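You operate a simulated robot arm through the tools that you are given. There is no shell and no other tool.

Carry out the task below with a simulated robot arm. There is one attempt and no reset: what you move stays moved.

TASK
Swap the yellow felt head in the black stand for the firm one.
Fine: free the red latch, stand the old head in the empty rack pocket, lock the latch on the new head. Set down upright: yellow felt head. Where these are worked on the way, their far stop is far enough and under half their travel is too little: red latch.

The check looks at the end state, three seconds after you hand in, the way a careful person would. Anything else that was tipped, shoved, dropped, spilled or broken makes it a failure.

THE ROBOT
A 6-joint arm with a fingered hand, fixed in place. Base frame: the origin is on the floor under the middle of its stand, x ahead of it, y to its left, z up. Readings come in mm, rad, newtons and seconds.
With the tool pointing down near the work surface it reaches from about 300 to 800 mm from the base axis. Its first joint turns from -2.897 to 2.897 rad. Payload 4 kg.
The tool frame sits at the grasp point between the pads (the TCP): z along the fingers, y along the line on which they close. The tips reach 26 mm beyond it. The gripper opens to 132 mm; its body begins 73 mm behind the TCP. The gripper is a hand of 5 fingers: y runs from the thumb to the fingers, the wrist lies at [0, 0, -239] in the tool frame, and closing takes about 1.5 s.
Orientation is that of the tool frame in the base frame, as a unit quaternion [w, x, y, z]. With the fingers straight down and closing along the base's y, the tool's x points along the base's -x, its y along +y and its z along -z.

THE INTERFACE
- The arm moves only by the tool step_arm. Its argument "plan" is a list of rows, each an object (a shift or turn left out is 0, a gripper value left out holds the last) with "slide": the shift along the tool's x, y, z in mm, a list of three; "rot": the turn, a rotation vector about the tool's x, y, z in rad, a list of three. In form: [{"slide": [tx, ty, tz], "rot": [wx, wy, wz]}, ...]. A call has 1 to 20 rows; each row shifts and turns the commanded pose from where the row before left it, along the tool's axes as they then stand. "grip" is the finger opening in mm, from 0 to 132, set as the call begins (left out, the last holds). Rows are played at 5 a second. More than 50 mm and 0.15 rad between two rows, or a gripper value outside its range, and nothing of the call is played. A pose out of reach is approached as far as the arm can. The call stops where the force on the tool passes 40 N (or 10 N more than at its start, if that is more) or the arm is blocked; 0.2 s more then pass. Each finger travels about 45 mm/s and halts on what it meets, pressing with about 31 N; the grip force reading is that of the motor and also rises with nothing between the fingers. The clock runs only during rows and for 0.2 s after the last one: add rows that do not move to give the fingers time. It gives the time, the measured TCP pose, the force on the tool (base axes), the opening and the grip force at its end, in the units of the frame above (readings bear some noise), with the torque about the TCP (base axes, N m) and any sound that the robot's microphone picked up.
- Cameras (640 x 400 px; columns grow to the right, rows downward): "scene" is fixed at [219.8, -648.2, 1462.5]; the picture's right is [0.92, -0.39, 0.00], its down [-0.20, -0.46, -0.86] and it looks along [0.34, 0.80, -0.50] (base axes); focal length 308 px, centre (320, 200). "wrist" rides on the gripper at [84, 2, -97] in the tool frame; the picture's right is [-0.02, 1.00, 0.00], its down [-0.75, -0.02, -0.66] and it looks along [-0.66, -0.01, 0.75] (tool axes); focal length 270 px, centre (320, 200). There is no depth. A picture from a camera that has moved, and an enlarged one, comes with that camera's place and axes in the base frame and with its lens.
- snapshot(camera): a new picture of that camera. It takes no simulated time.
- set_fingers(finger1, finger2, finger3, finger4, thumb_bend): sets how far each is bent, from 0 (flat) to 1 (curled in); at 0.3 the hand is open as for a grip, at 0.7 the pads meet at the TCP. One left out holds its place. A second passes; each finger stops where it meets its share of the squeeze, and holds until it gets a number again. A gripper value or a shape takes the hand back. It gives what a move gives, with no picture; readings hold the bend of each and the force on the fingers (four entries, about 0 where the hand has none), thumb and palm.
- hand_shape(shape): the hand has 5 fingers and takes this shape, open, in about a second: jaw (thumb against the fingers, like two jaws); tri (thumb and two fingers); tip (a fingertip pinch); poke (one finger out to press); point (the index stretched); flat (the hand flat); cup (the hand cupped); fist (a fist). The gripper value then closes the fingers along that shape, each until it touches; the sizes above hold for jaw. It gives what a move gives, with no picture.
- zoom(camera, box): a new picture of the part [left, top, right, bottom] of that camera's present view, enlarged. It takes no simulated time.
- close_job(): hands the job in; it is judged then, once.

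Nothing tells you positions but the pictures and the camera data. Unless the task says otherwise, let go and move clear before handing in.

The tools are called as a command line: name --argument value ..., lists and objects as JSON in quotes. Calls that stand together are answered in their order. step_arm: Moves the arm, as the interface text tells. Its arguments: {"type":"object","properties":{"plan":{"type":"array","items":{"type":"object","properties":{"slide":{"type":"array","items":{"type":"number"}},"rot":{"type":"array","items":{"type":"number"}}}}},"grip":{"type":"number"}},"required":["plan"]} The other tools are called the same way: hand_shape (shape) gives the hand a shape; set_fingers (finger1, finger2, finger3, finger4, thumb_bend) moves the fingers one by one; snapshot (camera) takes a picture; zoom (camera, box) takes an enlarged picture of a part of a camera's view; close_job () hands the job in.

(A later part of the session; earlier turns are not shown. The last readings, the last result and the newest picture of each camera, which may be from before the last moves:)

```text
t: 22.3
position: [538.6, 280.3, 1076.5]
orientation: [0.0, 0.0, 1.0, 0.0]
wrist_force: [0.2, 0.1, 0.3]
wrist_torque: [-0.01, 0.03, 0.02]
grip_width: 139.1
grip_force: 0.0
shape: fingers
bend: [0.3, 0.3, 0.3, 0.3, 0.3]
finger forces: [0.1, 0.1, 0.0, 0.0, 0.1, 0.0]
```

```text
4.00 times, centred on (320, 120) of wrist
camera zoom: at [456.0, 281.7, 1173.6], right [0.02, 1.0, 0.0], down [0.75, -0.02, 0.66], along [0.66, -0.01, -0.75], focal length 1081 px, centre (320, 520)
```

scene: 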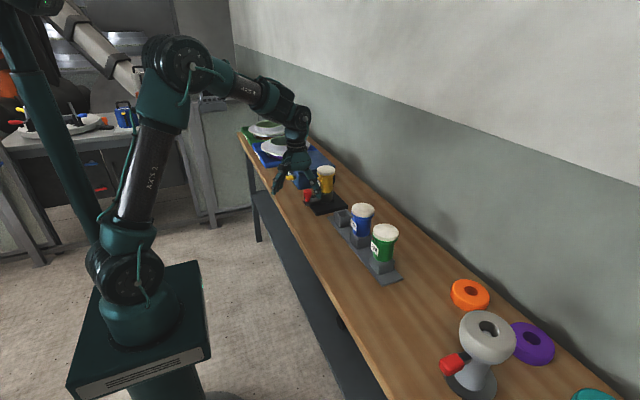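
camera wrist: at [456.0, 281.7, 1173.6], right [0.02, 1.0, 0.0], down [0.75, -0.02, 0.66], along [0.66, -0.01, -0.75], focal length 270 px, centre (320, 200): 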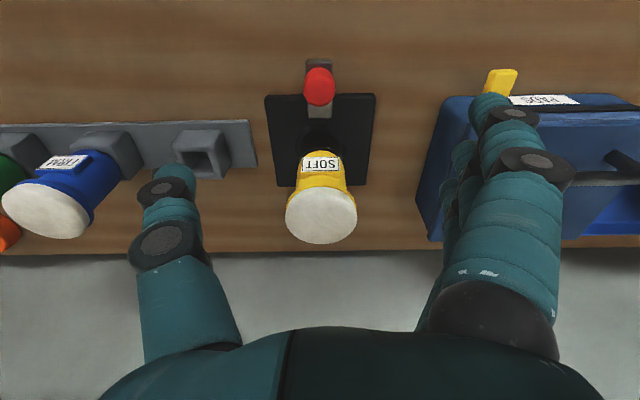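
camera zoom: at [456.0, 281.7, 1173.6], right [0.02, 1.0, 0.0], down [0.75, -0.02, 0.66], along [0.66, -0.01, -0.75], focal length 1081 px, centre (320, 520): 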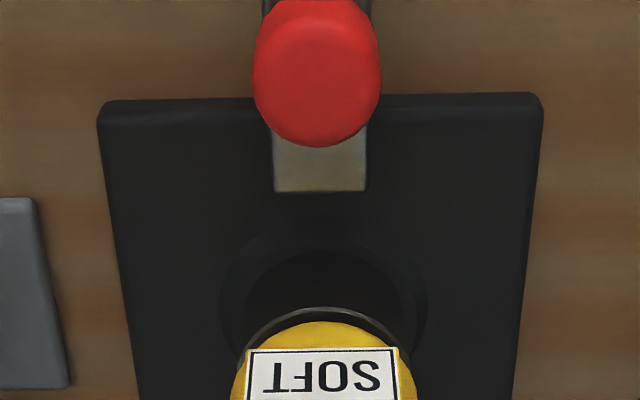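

Yellow head axis ≈ (637, 279.5), felt top ≈ 993; displacement to the empty pocket ≈ (0, −150, −12). I'll go above the head and descend to grip it at the rim from above (jaw, closing along y), pausing partway to check.

hand_shape --shape "jaw"

step_arm --plan '[{"slide": [-32, 0, 0]}, {"slide": [-33, 0, 0]}, {"slide": [-32, 0, 0]}, {"slide": [0, 0, 20]}, {"slide": [0, 0, 20]}, {}]'

snapshot --camera "wrist"

zoom --camera "scene" --box '[270, 110, 370, 220]'

```text
t: 23.2
position: [540.3, 278.8, 1078.2]
orientation: [0.0, 0.0, 1.0, 0.0]
wrist_force: [0.5, -0.5, 0.2]
wrist_torque: [-0.01, 0.0, 0.02]
grip_width: 132.2
grip_force: 0.0
shape: jaw
bend: [0.3, 0.3, 0.3, 0.3, 0.3]
finger forces: [0.1, 0.0, 0.0, 0.0, 0.1, 0.0]
```

```text
t: 24.6
position: [636.8, 279.2, 1037.4]
orientation: [0.001, 0.0, 1.0, 0.0]
wrist_force: [-0.4, -0.5, 0.1]
wrist_torque: [0.0, 0.0, -0.01]
grip_width: 132.2
grip_force: 0.1
shape: jaw
bend: [0.3, 0.3, 0.3, 0.3, 0.3]
finger forces: [0.0, 0.1, 0.0, 0.0, 0.1, 0.1]
```

```text
taken
camera wrist: at [553.5, 280.5, 1134.5], right [0.02, 1.0, 0.0], down [0.75, -0.02, 0.66], along [0.66, -0.01, -0.75], focal length 270 px, centre (320, 200)
```

wrist: 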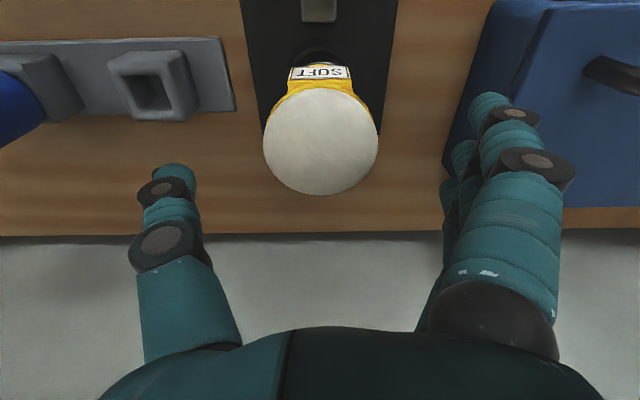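

```text
3.64 times, centred on (320, 165) of scene
camera zoom: at [219.8, -648.2, 1462.5], right [0.92, -0.39, 0.0], down [-0.2, -0.46, -0.86], along [0.34, 0.8, -0.5], focal length 1120 px, centre (320, 327)
```

zoom: 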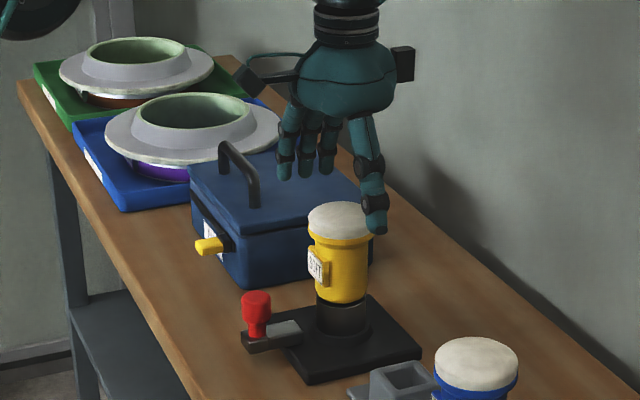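

Head is centred between thumb and fingers (axis ≈ 634.5, 279.2, top ≈ 992). I'll shift 3 mm back in x and descend to the rim.

step_arm --plan '[{"slide": [1, 0.25, 20]}, {"slide": [1, 0.25, 20]}, {"slide": [1, 0.2, 19.5]}, {}]'

snapshot --camera "wrist"

zoom --camera "scene" --box '[280, 120, 360, 220]'

```text
t: 25.6
position: [633.9, 279.5, 979.2]
orientation: [0.001, 0.0, 1.0, 0.0]
wrist_force: [0.3, -0.7, -0.3]
wrist_torque: [-0.02, -0.03, -0.04]
grip_width: 132.0
grip_force: 0.1
shape: jaw
bend: [0.3, 0.3, 0.3, 0.3, 0.3]
finger forces: [0.0, 0.0, 0.0, 0.0, 0.0, 0.1]
```

```text
taken
camera wrist: at [550.7, 280.4, 1074.9], right [0.02, 1.0, 0.0], down [0.75, -0.02, 0.66], along [0.66, -0.01, -0.75], focal length 270 px, centre (320, 200)
```

wrist: 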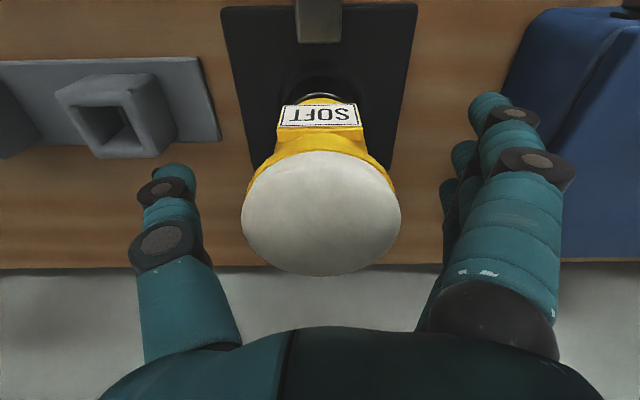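

```text
4.00 times, centred on (320, 170) of scene
camera zoom: at [219.8, -648.2, 1462.5], right [0.92, -0.39, 0.0], down [-0.2, -0.46, -0.86], along [0.34, 0.8, -0.5], focal length 1232 px, centre (320, 320)
```

zoom: 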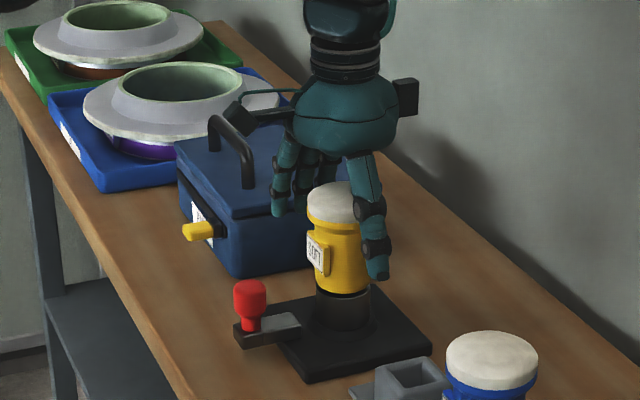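

Correcting for perspective bias, the head's axis is at x≈637.5, y≈279.3. I'll re-centre, then close the jaw on the rim.

step_arm --plan '[{"slide": [-2.8, 0.8, 0]}, {}]'

step_arm --plan '[{}, {}, {}, {}, {}, {}]' --grip 84

snapshot --camera "wrist"

zoom --camera "scene" --box '[280, 120, 360, 220]'

```text
t: 26.2
position: [636.2, 279.9, 978.4]
orientation: [0.0, 0.0, 1.0, 0.0]
wrist_force: [-0.3, -0.5, -0.2]
wrist_torque: [0.01, 0.01, 0.0]
grip_width: 132.2
grip_force: 0.0
shape: jaw
bend: [0.3, 0.3, 0.3, 0.3, 0.3]
finger forces: [0.0, 0.0, 0.0, 0.0, 0.0, 0.0]
```

```text
t: 27.6
position: [637.7, 280.5, 978.7]
orientation: [0.0, 0.0, 1.0, 0.0]
wrist_force: [-0.2, 0.3, 1.3]
wrist_torque: [-0.01, -0.02, -0.03]
grip_width: 84.6
grip_force: 0.3
shape: jaw
bend: [0.7, 0.7, 0.7, 0.7, 0.67]
finger forces: [0.0, 0.0, 0.0, 0.0, 0.0, 0.0]
```

```text
taken
camera wrist: at [553.4, 281.1, 1074.7], right [0.02, 1.0, 0.0], down [0.75, -0.02, 0.66], along [0.66, -0.01, -0.75], focal length 270 px, centre (320, 200)
```

wrist: 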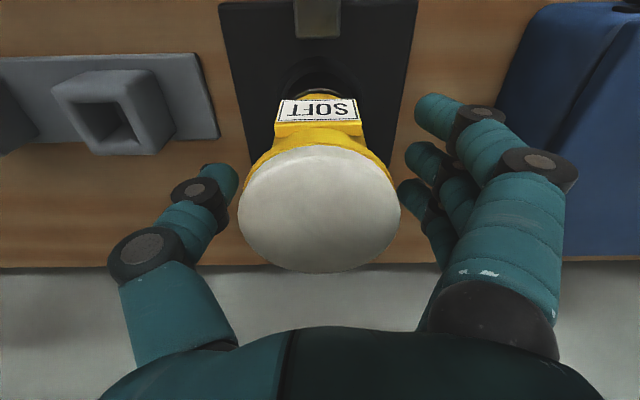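

```text
4.00 times, centred on (320, 170) of scene
camera zoom: at [219.8, -648.2, 1462.5], right [0.92, -0.39, 0.0], down [-0.2, -0.46, -0.86], along [0.34, 0.8, -0.5], focal length 1232 px, centre (320, 320)
```

zoom: 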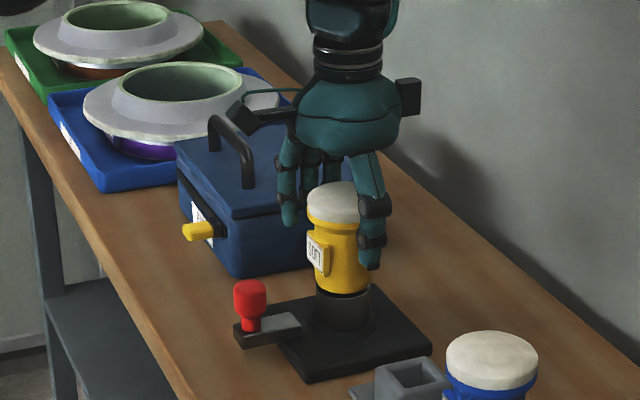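

The jaw keeps knuckles out and tips in, so there is room to grip lower on the hard body. I'll open slightly, descend ~21 mm, and then close on the body.

step_arm --plan '[{}, {}, {"slide": [0, 0, 7]}, {"slide": [0, 0, 7]}, {"slide": [0, 0, 7]}, {}]' --grip 104

zoom --camera "scene" --box '[280, 120, 360, 220]'

snapshot --camera "wrist"

```text
t: 29.0
position: [637.0, 280.6, 956.1]
orientation: [0.0, 0.001, 1.0, 0.0]
wrist_force: [-0.6, 0.0, -0.3]
wrist_torque: [0.0, 0.0, -0.04]
grip_width: 104.0
grip_force: 0.0
shape: jaw
bend: [0.61, 0.61, 0.61, 0.61, 0.56]
finger forces: [0.0, 0.0, 0.0, 0.0, 0.1, 0.1]
```

```text
4.00 times, centred on (320, 170) of scene
camera zoom: at [219.8, -648.2, 1462.5], right [0.92, -0.39, 0.0], down [-0.2, -0.46, -0.86], along [0.34, 0.8, -0.5], focal length 1232 px, centre (320, 320)
```

zoom: 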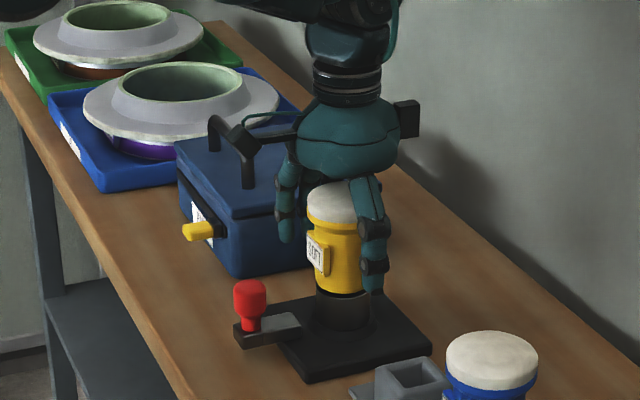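

```text
taken
camera wrist: at [553.2, 281.6, 1053.5], right [0.02, 1.0, 0.0], down [0.75, -0.02, 0.66], along [0.66, -0.01, -0.75], focal length 270 px, centre (320, 200)
```

wrist: 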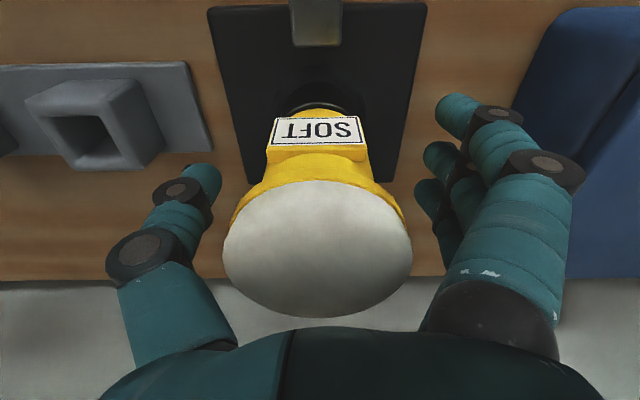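

Hand straddles the body with clearance. Closing on the body now.

step_arm --plan '[{}, {}, {}, {}, {}, {}, {}, {}]' --grip 40

zoom --camera "scene" --box '[280, 120, 360, 220]'

snapshot --camera "wrist"

```text
t: 30.8
position: [636.0, 280.2, 958.1]
orientation: [0.001, 0.0, 1.0, 0.0]
wrist_force: [0.3, -1.2, -1.4]
wrist_torque: [-0.11, -0.03, -0.02]
grip_width: 28.8
grip_force: 31.1
shape: jaw
bend: [0.67, 0.73, 0.73, 0.67, 0.7]
finger forces: [4.5, 9.0, 10.0, 1.2, 25.5, 0.1]
```

```text
4.00 times, centred on (320, 170) of scene
camera zoom: at [219.8, -648.2, 1462.5], right [0.92, -0.39, 0.0], down [-0.2, -0.46, -0.86], along [0.34, 0.8, -0.5], focal length 1232 px, centre (320, 320)
```

zoom: 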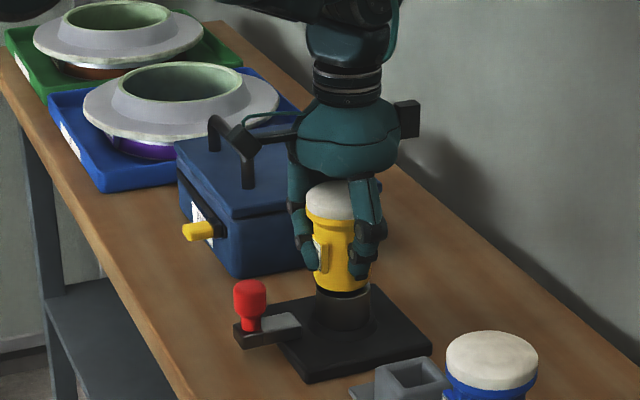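

```text
taken
camera wrist: at [553.3, 281.4, 1053.5], right [0.02, 1.0, 0.0], down [0.75, -0.02, 0.66], along [0.66, -0.01, -0.75], focal length 270 px, centre (320, 200)
```

wrist: 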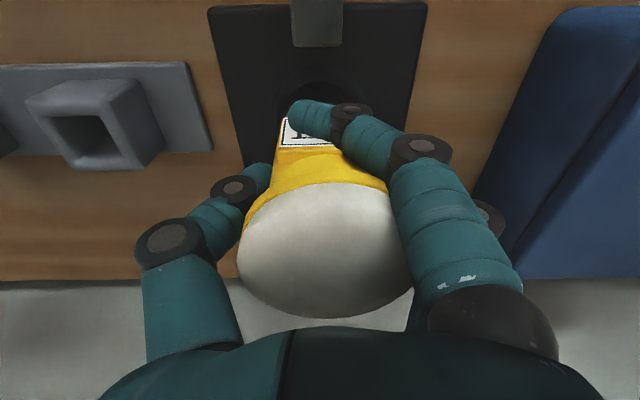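

Firm grip (~31 N). Lifting gently to confirm the head comes free.

step_arm --plan '[{"slide": [0, 0, -5]}, {"slide": [0, 0, -5]}, {"slide": [0, 0, -5]}, {}]'

zoom --camera "scene" --box '[280, 120, 360, 220]'

```text
t: 31.8
position: [637.1, 280.7, 972.1]
orientation: [0.001, 0.0, 1.0, 0.001]
wrist_force: [0.8, -1.0, -3.3]
wrist_torque: [-0.09, -0.05, 0.02]
grip_width: 28.7
grip_force: 31.6
shape: jaw
bend: [0.67, 0.73, 0.73, 0.67, 0.7]
finger forces: [4.8, 9.5, 10.4, 1.5, 25.4, 0.0]
```

```text
4.00 times, centred on (320, 170) of scene
camera zoom: at [219.8, -648.2, 1462.5], right [0.92, -0.39, 0.0], down [-0.2, -0.46, -0.86], along [0.34, 0.8, -0.5], focal length 1232 px, centre (320, 320)
```

zoom: 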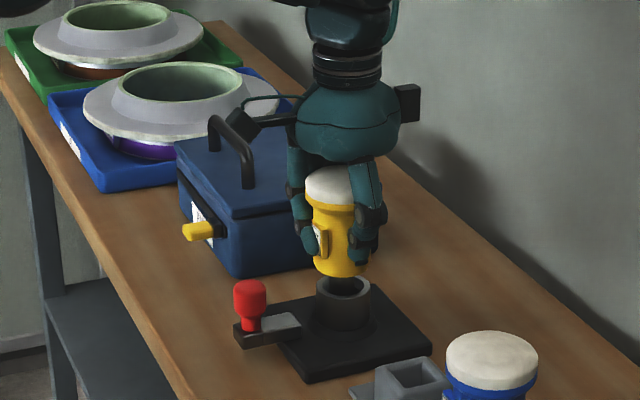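

It lifts cleanly. Raising further to clear the collar.

step_arm --plan '[{"slide": [0, 0, -15]}, {"slide": [0, 0, -15]}, {"slide": [0, 0, -15]}, {"slide": [0, 0, -15]}, {}]'

zoom --camera "scene" --box '[270, 100, 390, 240]'

zoom --camera "scene" --box '[295, 140, 355, 200]'

```text
t: 33.0
position: [637.0, 281.3, 1032.7]
orientation: [0.0, 0.0, 1.0, 0.0]
wrist_force: [-0.1, -0.3, -3.4]
wrist_torque: [0.0, 0.0, -0.02]
grip_width: 28.5
grip_force: 31.0
shape: jaw
bend: [0.67, 0.73, 0.73, 0.67, 0.7]
finger forces: [4.8, 10.1, 10.9, 1.6, 25.0, 0.0]
```

```text
2.86 times, centred on (330, 170) of scene
camera zoom: at [219.8, -648.2, 1462.5], right [0.92, -0.39, 0.0], down [-0.2, -0.46, -0.86], along [0.34, 0.8, -0.5], focal length 880 px, centre (291, 286)
```

zoom: 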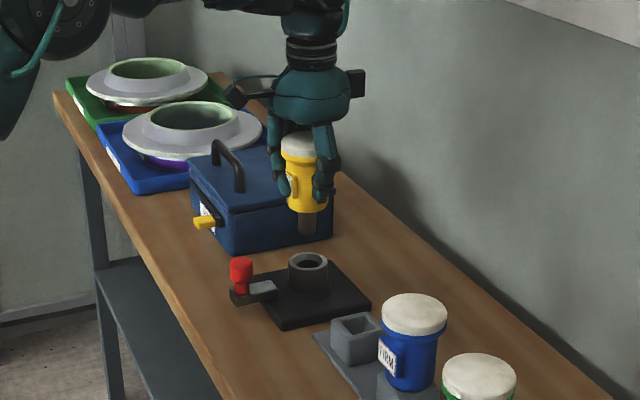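

```text
6.67 times, centred on (325, 170) of scene
camera zoom: at [219.8, -648.2, 1462.5], right [0.92, -0.39, 0.0], down [-0.2, -0.46, -0.86], along [0.34, 0.8, -0.5], focal length 2054 px, centre (287, 400)
```

zoom: 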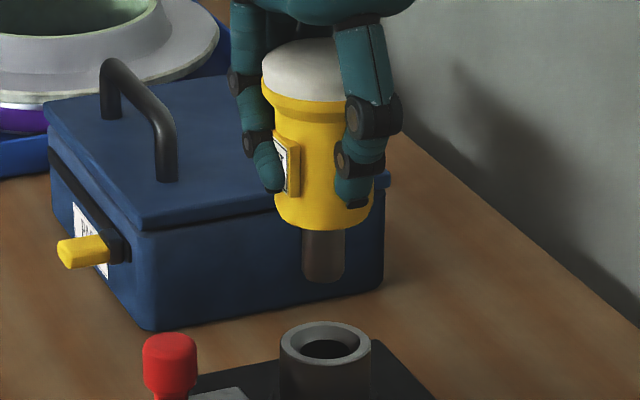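

The head has a round shank (~23 mm dia, ~30 mm long) hanging upright. I'll check its position relative to the hand from the wrist camera before moving to the pocket.

snapshot --camera "wrist"

zoom --camera "scene" --box '[305, 145, 345, 185]'

```text
taken
camera wrist: at [553.1, 281.4, 1128.7], right [0.02, 1.0, 0.0], down [0.75, -0.02, 0.66], along [0.66, -0.01, -0.75], focal length 270 px, centre (320, 200)
```

wrist: 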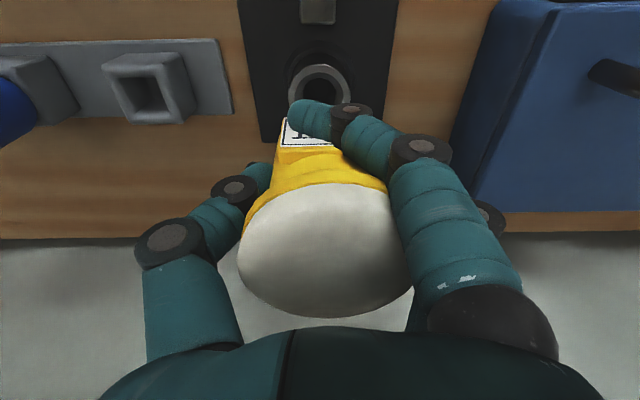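

```text
10.00 times, centred on (325, 165) of scene
camera zoom: at [219.8, -648.2, 1462.5], right [0.92, -0.39, 0.0], down [-0.2, -0.46, -0.86], along [0.34, 0.8, -0.5], focal length 3080 px, centre (270, 550)
```

zoom: 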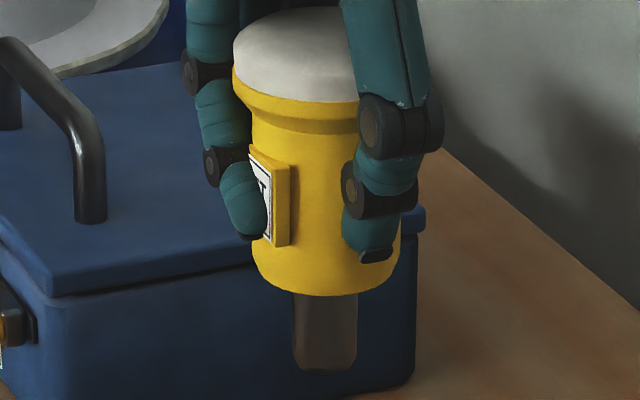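

The head sits about 5 mm toward the fingers (+y) relative to the TCP, so I'll compensate: move −155 mm in y to put its axis over the pocket, then check before lowering.

step_arm --plan '[{"slide": [0, -38.8, 0]}, {"slide": [0, -38.8, 0]}, {"slide": [0, -38.8, 0]}, {"slide": [0, -38.8, 0]}, {}]'

snapshot --camera "wrist"

zoom --camera "scene" --box '[320, 165, 380, 245]'

```text
t: 34.2
position: [637.6, 126.5, 1032.6]
orientation: [0.0, 0.0, 1.0, -0.001]
wrist_force: [-0.5, 1.2, -2.1]
wrist_torque: [-0.01, 0.03, 0.0]
grip_width: 28.3
grip_force: 30.7
shape: jaw
bend: [0.67, 0.73, 0.73, 0.67, 0.7]
finger forces: [4.7, 10.2, 10.8, 1.9, 25.1, 0.0]
```

```text
taken
camera wrist: at [553.2, 126.7, 1128.9], right [0.02, 1.0, 0.0], down [0.75, -0.02, 0.66], along [0.66, -0.01, -0.75], focal length 270 px, centre (320, 200)
```

wrist: 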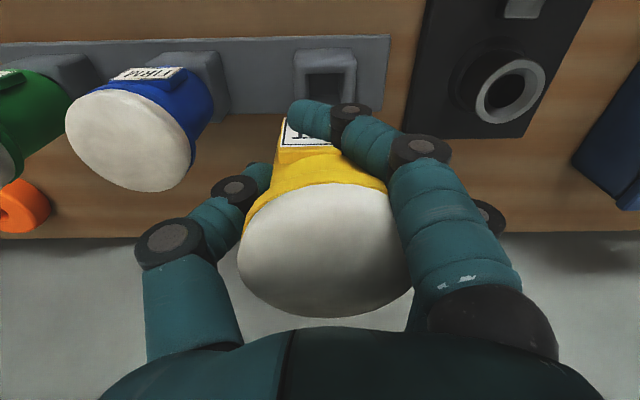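

```text
5.00 times, centred on (350, 205) of scene
camera zoom: at [219.8, -648.2, 1462.5], right [0.92, -0.39, 0.0], down [-0.2, -0.46, -0.86], along [0.34, 0.8, -0.5], focal length 1540 px, centre (170, 175)
```

zoom: 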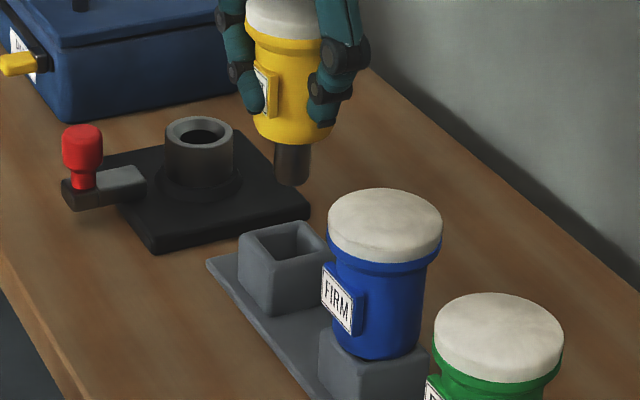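

Zooming in to check the shank's alignment over the pocket from the scene camera.

zoom --camera "scene" --box '[330, 185, 370, 235]'

zoom --camera "wrist" --box '[270, 30, 390, 160]'

```text
8.00 times, centred on (350, 210) of scene
camera zoom: at [219.8, -648.2, 1462.5], right [0.92, -0.39, 0.0], down [-0.2, -0.46, -0.86], along [0.34, 0.8, -0.5], focal length 2464 px, centre (80, 120)
```

zoom: 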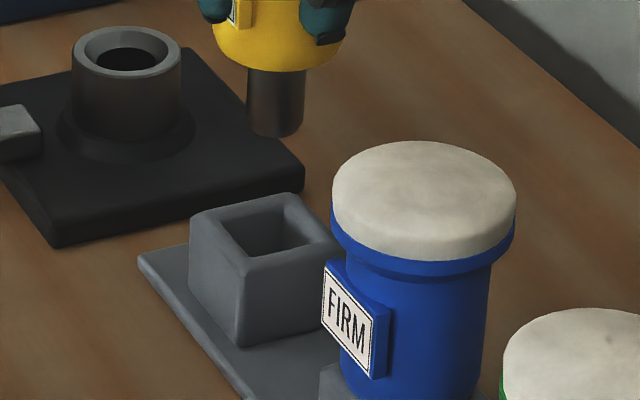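

```text
3.08 times, centred on (330, 95) of wrist
camera zoom: at [553.2, 126.7, 1128.9], right [0.02, 1.0, 0.0], down [0.75, -0.02, 0.66], along [0.66, -0.01, -0.75], focal length 832 px, centre (289, 523)
```

zoom: 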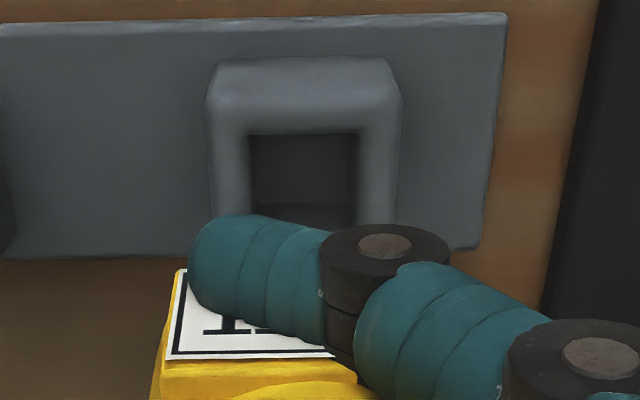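

Alignment looks within ~1–2 mm. I'll lower to just above the pocket and check again.

step_arm --plan '[{"slide": [0.7, 0, 15]}, {"slide": [0, 0, 15]}, {"slide": [0, 0, 14]}, {}]'

zoom --camera "scene" --box '[330, 185, 370, 235]'

snapshot --camera "wrist"

```text
t: 35.2
position: [636.1, 124.5, 988.5]
orientation: [0.0, 0.0, 1.0, 0.0]
wrist_force: [0.4, 0.0, -3.8]
wrist_torque: [0.01, 0.0, -0.04]
grip_width: 28.5
grip_force: 31.2
shape: jaw
bend: [0.67, 0.73, 0.73, 0.67, 0.7]
finger forces: [4.9, 10.2, 10.8, 1.8, 24.9, 0.0]
```

```text
8.00 times, centred on (350, 210) of scene
camera zoom: at [219.8, -648.2, 1462.5], right [0.92, -0.39, 0.0], down [-0.2, -0.46, -0.86], along [0.34, 0.8, -0.5], focal length 2464 px, centre (80, 120)
```

zoom: 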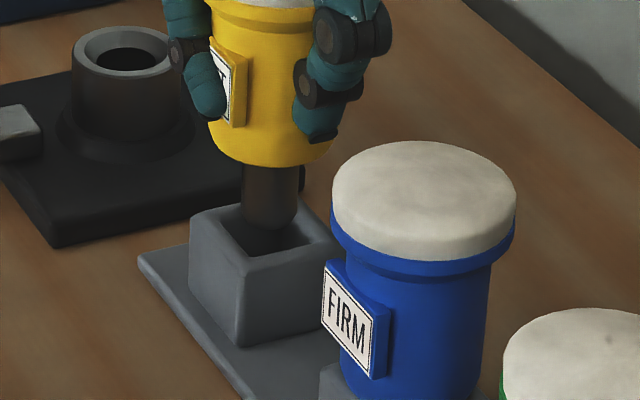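

```text
taken
camera wrist: at [552.5, 126.7, 1084.5], right [0.02, 1.0, 0.0], down [0.75, -0.02, 0.66], along [0.66, -0.01, -0.75], focal length 270 px, centre (320, 200)
```

wrist: 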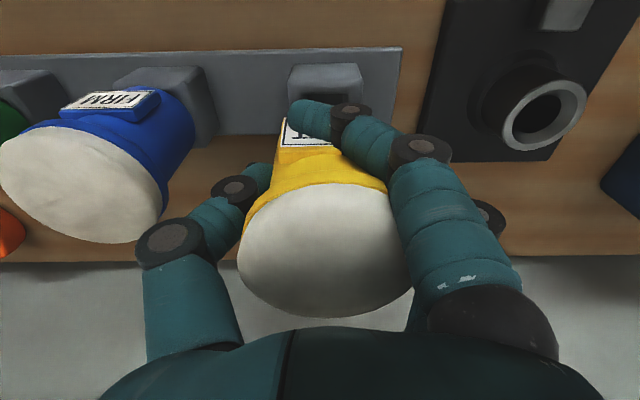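

Shank is just above the opening. Lowering in small steps while watching the force.

step_arm --plan '[{"slide": [0.6, 0, 6]}, {"slide": [0, 0, 6]}, {"slide": [0, 0, 5]}, {}]'

zoom --camera "scene" --box '[330, 185, 370, 235]'

```text
t: 36.2
position: [636.7, 124.6, 971.1]
orientation: [0.0, -0.001, 1.0, 0.0]
wrist_force: [-0.5, 1.2, -3.8]
wrist_torque: [0.08, -0.03, -0.01]
grip_width: 28.2
grip_force: 31.1
shape: jaw
bend: [0.67, 0.73, 0.73, 0.67, 0.7]
finger forces: [4.9, 10.5, 11.2, 1.7, 24.8, 0.0]
```

```text
8.00 times, centred on (350, 210) of scene
camera zoom: at [219.8, -648.2, 1462.5], right [0.92, -0.39, 0.0], down [-0.2, -0.46, -0.86], along [0.34, 0.8, -0.5], focal length 2464 px, centre (80, 120)
```

zoom: 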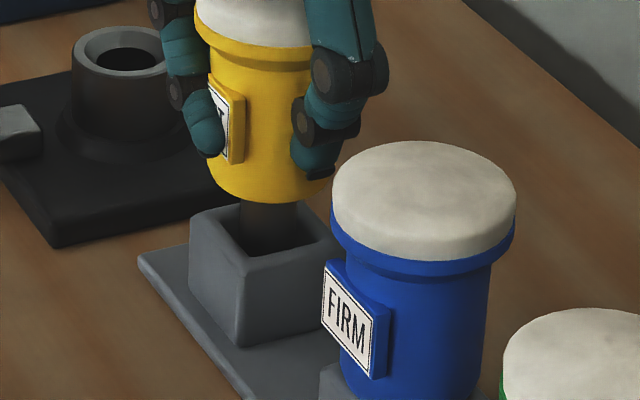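

Shank is inside the pocket. Continuing down in small steps.

step_arm --plan '[{"slide": [0, 0, 4]}, {"slide": [0, 0, 4]}, {"slide": [0, 0, 4]}, {}]'

zoom --camera "scene" --box '[330, 185, 370, 235]'

```text
t: 37.2
position: [635.8, 124.7, 958.4]
orientation: [-0.001, 0.0, 1.0, 0.0]
wrist_force: [-0.8, 0.2, -2.5]
wrist_torque: [0.03, 0.0, 0.0]
grip_width: 28.2
grip_force: 31.1
shape: jaw
bend: [0.67, 0.73, 0.73, 0.67, 0.7]
finger forces: [5.0, 10.6, 11.2, 1.8, 24.9, 0.1]
```

```text
8.00 times, centred on (350, 210) of scene
camera zoom: at [219.8, -648.2, 1462.5], right [0.92, -0.39, 0.0], down [-0.2, -0.46, -0.86], along [0.34, 0.8, -0.5], focal length 2464 px, centre (80, 120)
```

zoom: 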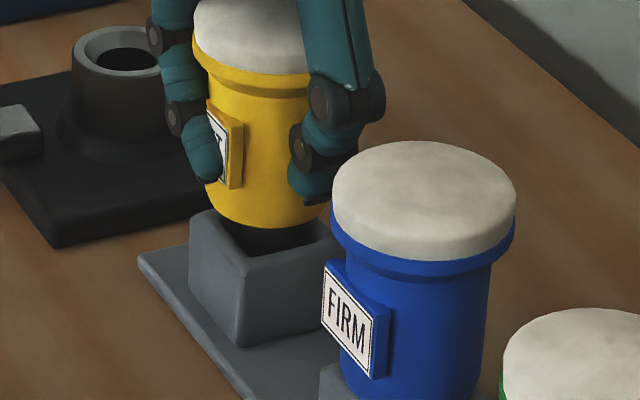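

step_arm --plan '[{"slide": [0, 0, 4]}, {"slide": [0, 0, 3]}, {"slide": [0, 0, 2]}, {}]'

zoom --camera "scene" --box '[330, 185, 370, 235]'

```text
t: 38.2
position: [635.0, 125.4, 950.7]
orientation: [0.0, 0.0, 1.0, 0.0]
wrist_force: [-0.6, 0.8, -2.3]
wrist_torque: [0.04, -0.03, -0.01]
grip_width: 28.5
grip_force: 30.7
shape: jaw
bend: [0.67, 0.73, 0.73, 0.67, 0.7]
finger forces: [5.3, 10.6, 11.5, 1.7, 25.0, 0.1]
```

```text
8.00 times, centred on (350, 210) of scene
camera zoom: at [219.8, -648.2, 1462.5], right [0.92, -0.39, 0.0], down [-0.2, -0.46, -0.86], along [0.34, 0.8, -0.5], focal length 2464 px, centre (80, 120)
```

zoom: 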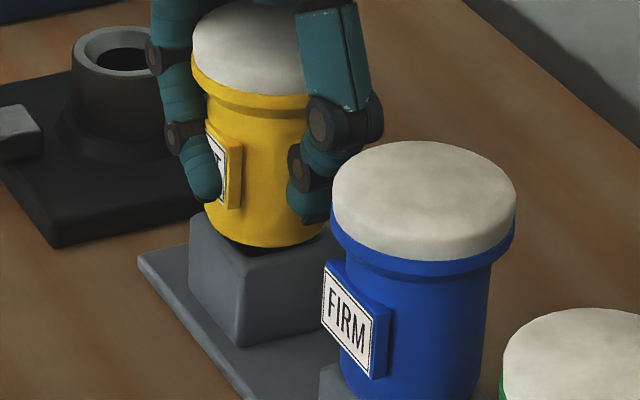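

step_arm --plan '[{"slide": [0, 0, 2]}, {"slide": [0, 0, 2]}, {}]'

zoom --camera "scene" --box '[330, 185, 370, 235]'

```text
t: 39.0
position: [636.1, 126.5, 946.9]
orientation: [0.0, 0.0, 1.0, -0.001]
wrist_force: [0.4, 0.7, -2.0]
wrist_torque: [0.03, -0.05, 0.03]
grip_width: 28.7
grip_force: 30.8
shape: jaw
bend: [0.67, 0.73, 0.73, 0.67, 0.7]
finger forces: [5.3, 10.5, 11.2, 1.7, 25.0, 0.0]
```

```text
8.00 times, centred on (350, 210) of scene
camera zoom: at [219.8, -648.2, 1462.5], right [0.92, -0.39, 0.0], down [-0.2, -0.46, -0.86], along [0.34, 0.8, -0.5], focal length 2464 px, centre (80, 120)
```

zoom: 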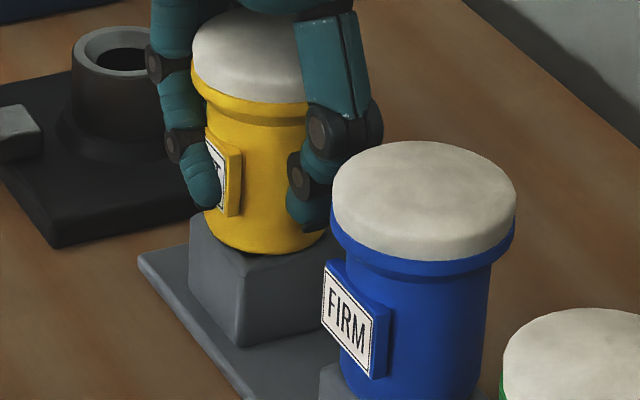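

step_arm --plan '[{"slide": [0, 0, 1.5]}, {"slide": [0, 0, 1]}, {}]'

zoom --camera "scene" --box '[330, 185, 370, 235]'

```text
t: 39.8
position: [635.3, 125.3, 945.2]
orientation: [0.0, 0.001, 1.0, -0.001]
wrist_force: [-1.6, -1.3, 12.3]
wrist_torque: [-0.02, 0.04, 0.0]
grip_width: 28.2
grip_force: 31.0
shape: jaw
bend: [0.68, 0.73, 0.73, 0.67, 0.71]
finger forces: [5.4, 10.8, 11.4, 1.4, 27.3, 0.1]
```

```text
8.00 times, centred on (350, 210) of scene
camera zoom: at [219.8, -648.2, 1462.5], right [0.92, -0.39, 0.0], down [-0.2, -0.46, -0.86], along [0.34, 0.8, -0.5], focal length 2464 px, centre (80, 120)
```

zoom: 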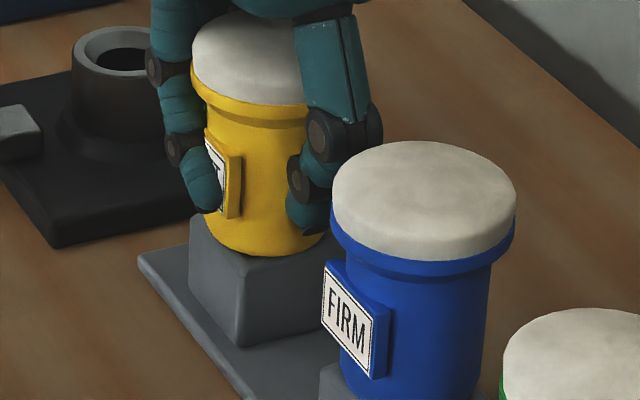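

Contact force indicates the yellow head is seated. I'll ease off slightly and open the hand partway (FIRM is close by on the thumb side).

step_arm --plan '[{"slide": [0, 0, -0.7]}, {}, {}, {}]' --grip 66

snapshot --camera "wrist"

zoom --camera "scene" --box '[325, 165, 375, 235]'

```text
t: 40.8
position: [635.7, 126.1, 946.0]
orientation: [0.0, 0.0, 1.0, 0.0]
wrist_force: [0.0, 0.1, 0.1]
wrist_torque: [-0.01, 0.02, 0.01]
grip_width: 65.3
grip_force: 0.1
shape: jaw
bend: [0.73, 0.73, 0.73, 0.73, 0.7]
finger forces: [0.0, 0.0, 0.0, 0.0, 0.1, 0.0]
```

```text
taken
camera wrist: at [551.5, 126.3, 1040.8], right [0.02, 1.0, 0.0], down [0.75, -0.02, 0.66], along [0.66, -0.01, -0.75], focal length 270 px, centre (320, 200)
```

wrist: 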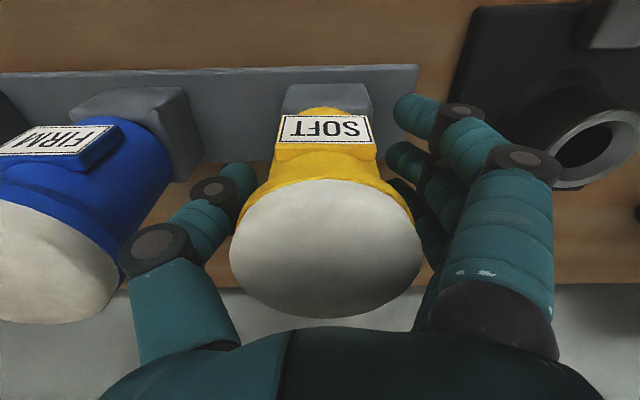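

```text
5.71 times, centred on (350, 200) of scene
camera zoom: at [219.8, -648.2, 1462.5], right [0.92, -0.39, 0.0], down [-0.2, -0.46, -0.86], along [0.34, 0.8, -0.5], focal length 1760 px, centre (149, 200)
```

zoom: 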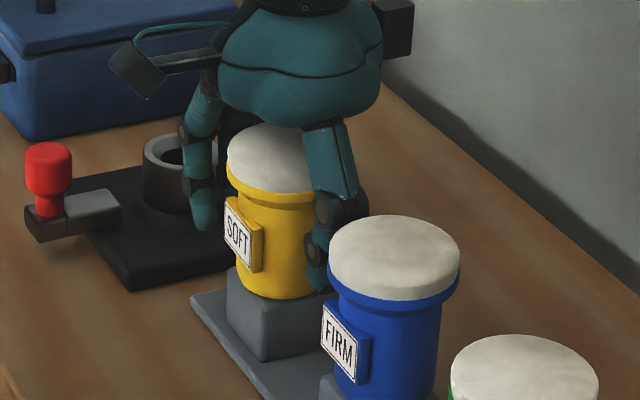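

The yellow head stands upright in the pocket. I'll open further while centring on it, then rise straight up.

step_arm --plan '[{"slide": [0, 4.5, 0]}, {}, {}, {}]' --grip 98

snapshot --camera "wrist"

zoom --camera "scene" --box '[325, 165, 375, 235]'

```text
t: 41.8
position: [635.3, 129.7, 944.4]
orientation: [0.0, 0.0, 1.0, 0.0]
wrist_force: [1.0, -0.4, -0.7]
wrist_torque: [-0.01, 0.01, 0.02]
grip_width: 97.6
grip_force: 0.0
shape: jaw
bend: [0.65, 0.65, 0.65, 0.65, 0.6]
finger forces: [0.0, 0.0, 0.0, 0.0, 0.0, 0.1]
```

```text
taken
camera wrist: at [551.6, 131.0, 1041.0], right [0.02, 1.0, 0.0], down [0.75, -0.02, 0.66], along [0.66, -0.01, -0.75], focal length 270 px, centre (320, 200)
```

wrist: 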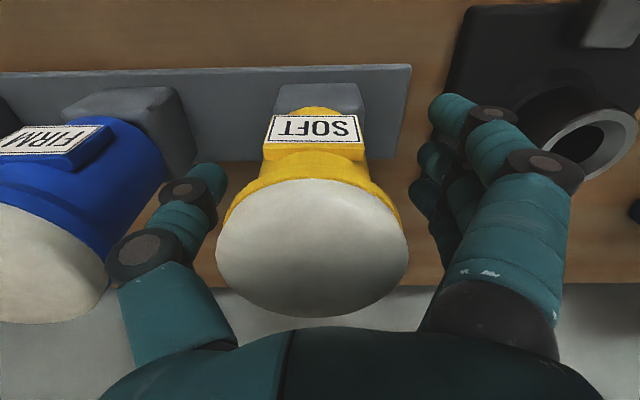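

```text
5.71 times, centred on (350, 200) of scene
camera zoom: at [219.8, -648.2, 1462.5], right [0.92, -0.39, 0.0], down [-0.2, -0.46, -0.86], along [0.34, 0.8, -0.5], focal length 1760 px, centre (149, 200)
```

zoom: 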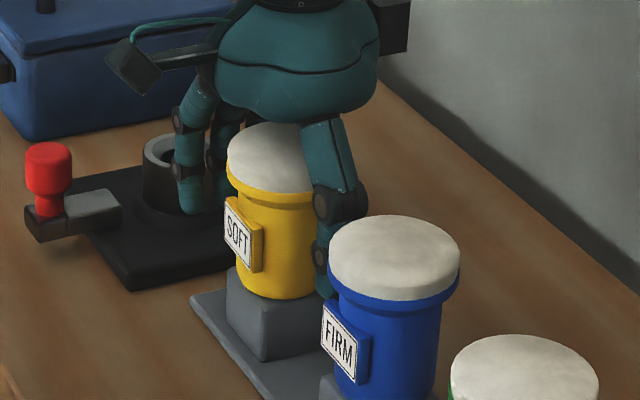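

Fingers are clear of the rim. Rising straight up.

step_arm --plan '[{"slide": [0, 0, -10]}, {"slide": [0, 0, -15]}, {"slide": [0, 0, -25]}, {"slide": [0, 0, -35]}, {"slide": [0, 0, -35]}, {}]'

snapshot --camera "wrist"

zoom --camera "scene" --box '[290, 165, 420, 285]'

```text
t: 43.2
position: [636.2, 130.9, 1065.3]
orientation: [0.0, 0.001, 1.0, -0.001]
wrist_force: [-0.4, 0.2, 0.0]
wrist_torque: [-0.02, 0.02, 0.0]
grip_width: 97.5
grip_force: 0.0
shape: jaw
bend: [0.65, 0.65, 0.65, 0.65, 0.6]
finger forces: [0.1, 0.0, 0.1, 0.0, 0.0, 0.0]
```

```text
taken
camera wrist: at [552.2, 131.2, 1161.8], right [0.02, 1.0, 0.0], down [0.75, -0.02, 0.66], along [0.66, -0.01, -0.75], focal length 270 px, centre (320, 200)
```

wrist: 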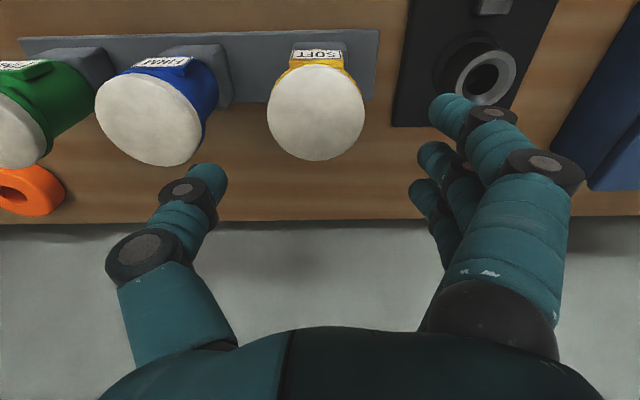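

```text
3.33 times, centred on (355, 225) of scene
camera zoom: at [219.8, -648.2, 1462.5], right [0.92, -0.39, 0.0], down [-0.2, -0.46, -0.86], along [0.34, 0.8, -0.5], focal length 1027 px, centre (203, 117)
```

zoom: 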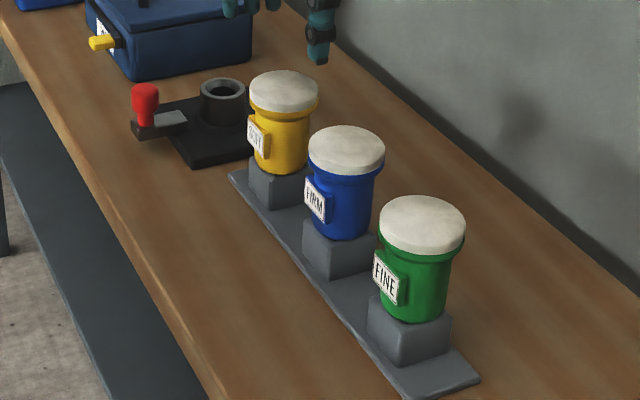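

Yellow SOFT is upright in its pocket. Now moving above FIRM (≈ 637.7, 9.3).

step_arm --plan '[{"slide": [-0.5, -40, 0]}, {"slide": [-0.5, -40, 0]}, {"slide": [-0.5, -40, 0]}, {}]'

snapshot --camera "wrist"

```text
t: 44.2
position: [636.9, 9.6, 1065.3]
orientation: [0.0, 0.001, 1.0, 0.001]
wrist_force: [-0.1, -0.4, 0.0]
wrist_torque: [-0.03, 0.0, -0.01]
grip_width: 97.7
grip_force: 0.1
shape: jaw
bend: [0.64, 0.64, 0.64, 0.64, 0.6]
finger forces: [0.0, 0.0, 0.0, 0.0, 0.1, 0.0]
```

```text
taken
camera wrist: at [553.4, 10.1, 1161.2], right [0.02, 1.0, 0.0], down [0.75, -0.02, 0.66], along [0.66, -0.01, -0.75], focal length 270 px, centre (320, 200)
```

wrist: 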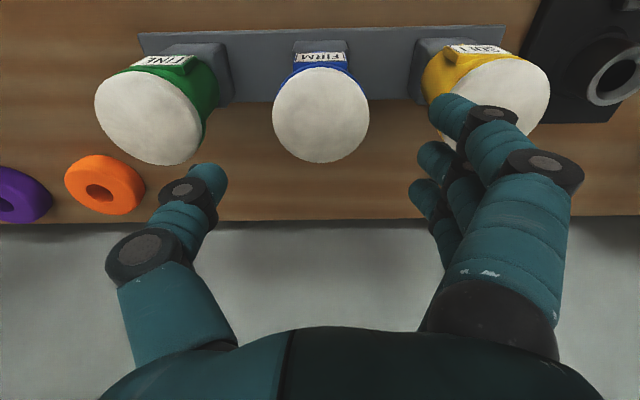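

FIRM is centred under the hand (≈ 637, 8.9). I'll descend with the same opening used safely in the neighbouring pocket, stopping to check partway.

step_arm --plan '[{"slide": [0, 0.8, 25]}, {"slide": [0, 0, 25]}, {"slide": [0, 0, 20]}, {}]'

snapshot --camera "wrist"

zoom --camera "scene" --box '[310, 165, 420, 275]'

```text
t: 45.2
position: [636.6, 10.9, 994.5]
orientation: [0.0, 0.0, 1.0, 0.0]
wrist_force: [-0.8, -0.5, -0.1]
wrist_torque: [-0.01, -0.02, 0.02]
grip_width: 97.5
grip_force: 0.1
shape: jaw
bend: [0.64, 0.64, 0.64, 0.64, 0.6]
finger forces: [0.1, 0.1, 0.0, 0.0, 0.0, 0.0]
```

```text
taken
camera wrist: at [553.1, 11.6, 1090.0], right [0.02, 1.0, 0.0], down [0.75, -0.02, 0.66], along [0.66, -0.01, -0.75], focal length 270 px, centre (320, 200)
```

wrist: 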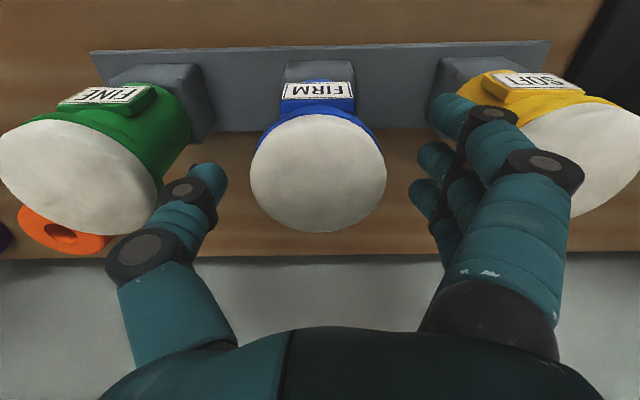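

```text
3.64 times, centred on (365, 220) of scene
camera zoom: at [219.8, -648.2, 1462.5], right [0.92, -0.39, 0.0], down [-0.2, -0.46, -0.86], along [0.34, 0.8, -0.5], focal length 1120 px, centre (156, 127)
```

zoom: 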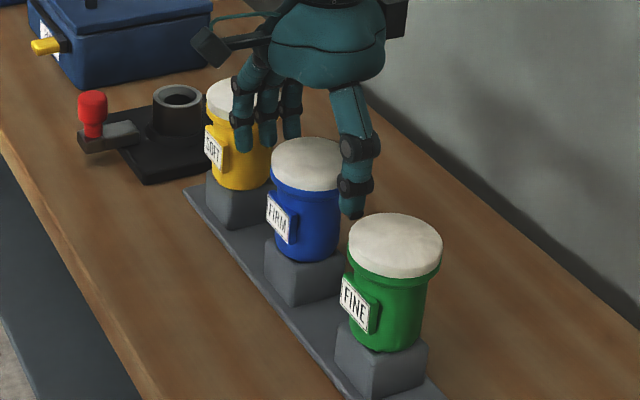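

Clearances look fine. Continuing down to grasp height.

step_arm --plan '[{"slide": [0, -0.5, 15]}, {"slide": [0, 0, 15]}, {"slide": [0, 0, 10]}, {"slide": [0, 0, 8]}, {}]'

snapshot --camera "wrist"

zoom --camera "scene" --box '[310, 165, 420, 275]'

```text
t: 46.4
position: [637.7, 9.3, 946.3]
orientation: [0.001, 0.0, 1.0, 0.0]
wrist_force: [0.6, -0.6, -0.6]
wrist_torque: [-0.01, -0.04, 0.01]
grip_width: 97.8
grip_force: 0.2
shape: jaw
bend: [0.64, 0.64, 0.64, 0.64, 0.6]
finger forces: [0.1, 0.0, 0.0, 0.1, 0.0, 0.0]
```

```text
taken
camera wrist: at [553.3, 11.0, 1042.7], right [0.02, 1.0, 0.0], down [0.75, -0.02, 0.66], along [0.66, -0.01, -0.75], focal length 270 px, centre (320, 200)
```

wrist: 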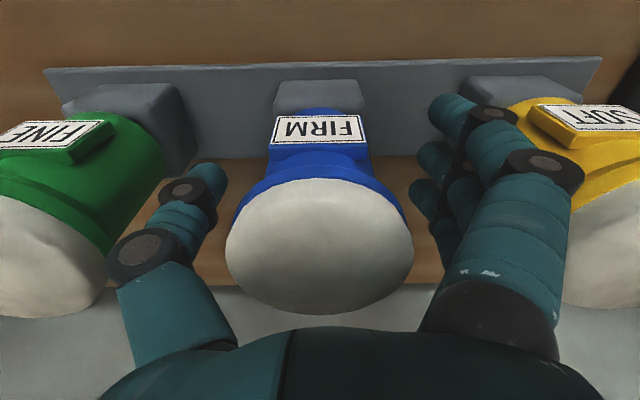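

```text
3.64 times, centred on (365, 220) of scene
camera zoom: at [219.8, -648.2, 1462.5], right [0.92, -0.39, 0.0], down [-0.2, -0.46, -0.86], along [0.34, 0.8, -0.5], focal length 1120 px, centre (156, 127)
```

zoom: 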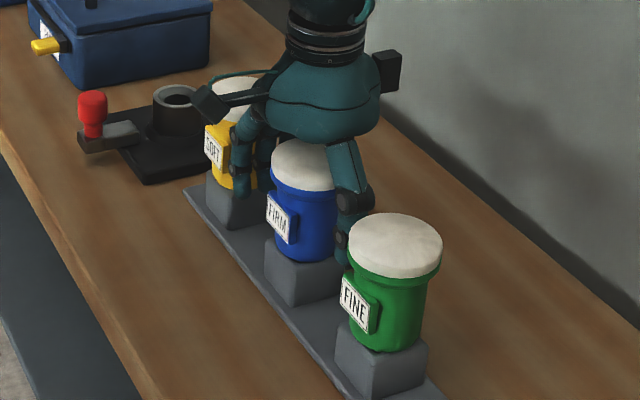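

No contact with neighbours. Partially close, shift slightly toward −y (as the thumb pushes the head +y), then close fully.

step_arm --plan '[{}, {}, {}, {}, {"slide": [0, -2, 0]}, {"slide": [0, -2, 0]}, {}]' --grip 66

snapshot --camera "wrist"

```text
t: 48.0
position: [637.3, 5.9, 947.5]
orientation: [-0.001, 0.0, 1.0, -0.001]
wrist_force: [-0.2, 0.3, -1.0]
wrist_torque: [-0.03, 0.03, 0.02]
grip_width: 66.7
grip_force: 0.0
shape: jaw
bend: [0.73, 0.73, 0.73, 0.73, 0.7]
finger forces: [0.1, 0.1, 0.0, 0.0, 0.0, 0.1]
```

```text
taken
camera wrist: at [553.2, 7.1, 1042.8], right [0.02, 1.0, 0.0], down [0.75, -0.02, 0.66], along [0.66, -0.01, -0.75], focal length 270 px, centre (320, 200)
```

wrist: 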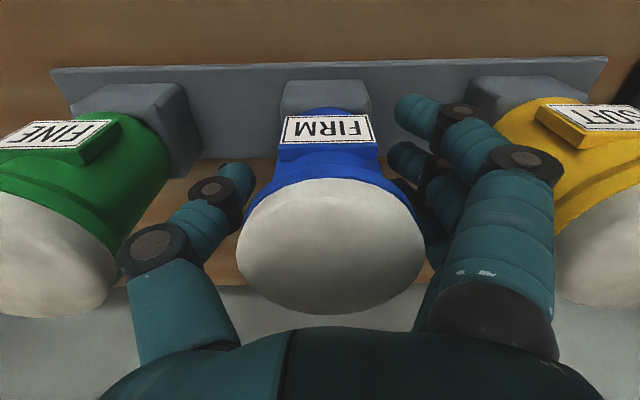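

Good. Now closing fully on FIRM.

step_arm --plan '[{}, {}, {}, {}, {}, {}, {}]' --grip 40

snapshot --camera "wrist"

zoom --camera "scene" --box '[310, 165, 420, 275]'

```text
t: 49.6
position: [637.3, 6.6, 945.8]
orientation: [0.0, 0.0, 1.0, 0.0]
wrist_force: [1.0, -0.4, -1.9]
wrist_torque: [-0.04, 0.0, 0.05]
grip_width: 28.2
grip_force: 30.9
shape: jaw
bend: [0.67, 0.73, 0.73, 0.67, 0.7]
finger forces: [4.5, 9.9, 10.0, 1.8, 25.1, 0.0]
```

```text
taken
camera wrist: at [553.3, 7.1, 1042.6], right [0.02, 1.0, 0.0], down [0.75, -0.02, 0.66], along [0.66, -0.01, -0.75], focal length 270 px, centre (320, 200)
```

wrist: 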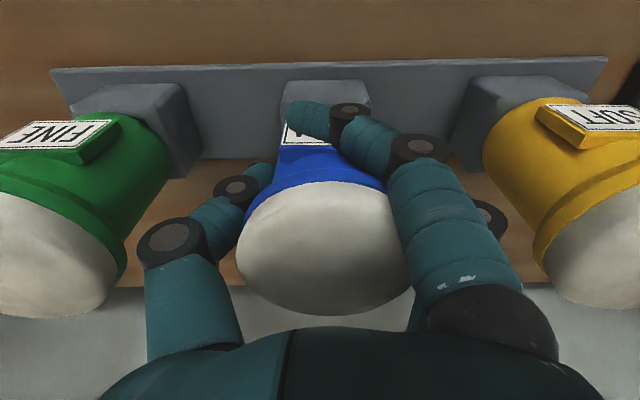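

```text
3.64 times, centred on (365, 220) of scene
camera zoom: at [219.8, -648.2, 1462.5], right [0.92, -0.39, 0.0], down [-0.2, -0.46, -0.86], along [0.34, 0.8, -0.5], focal length 1120 px, centre (156, 127)
```

zoom: 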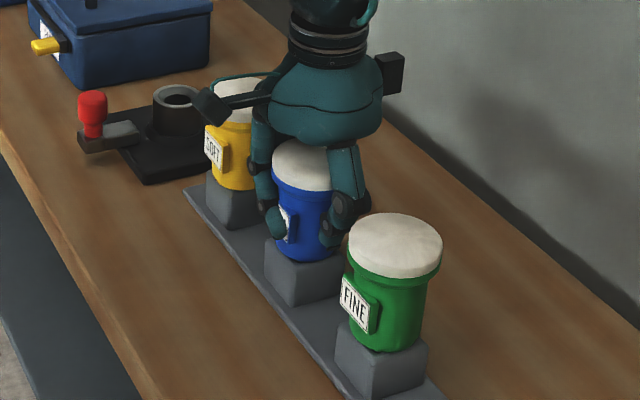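

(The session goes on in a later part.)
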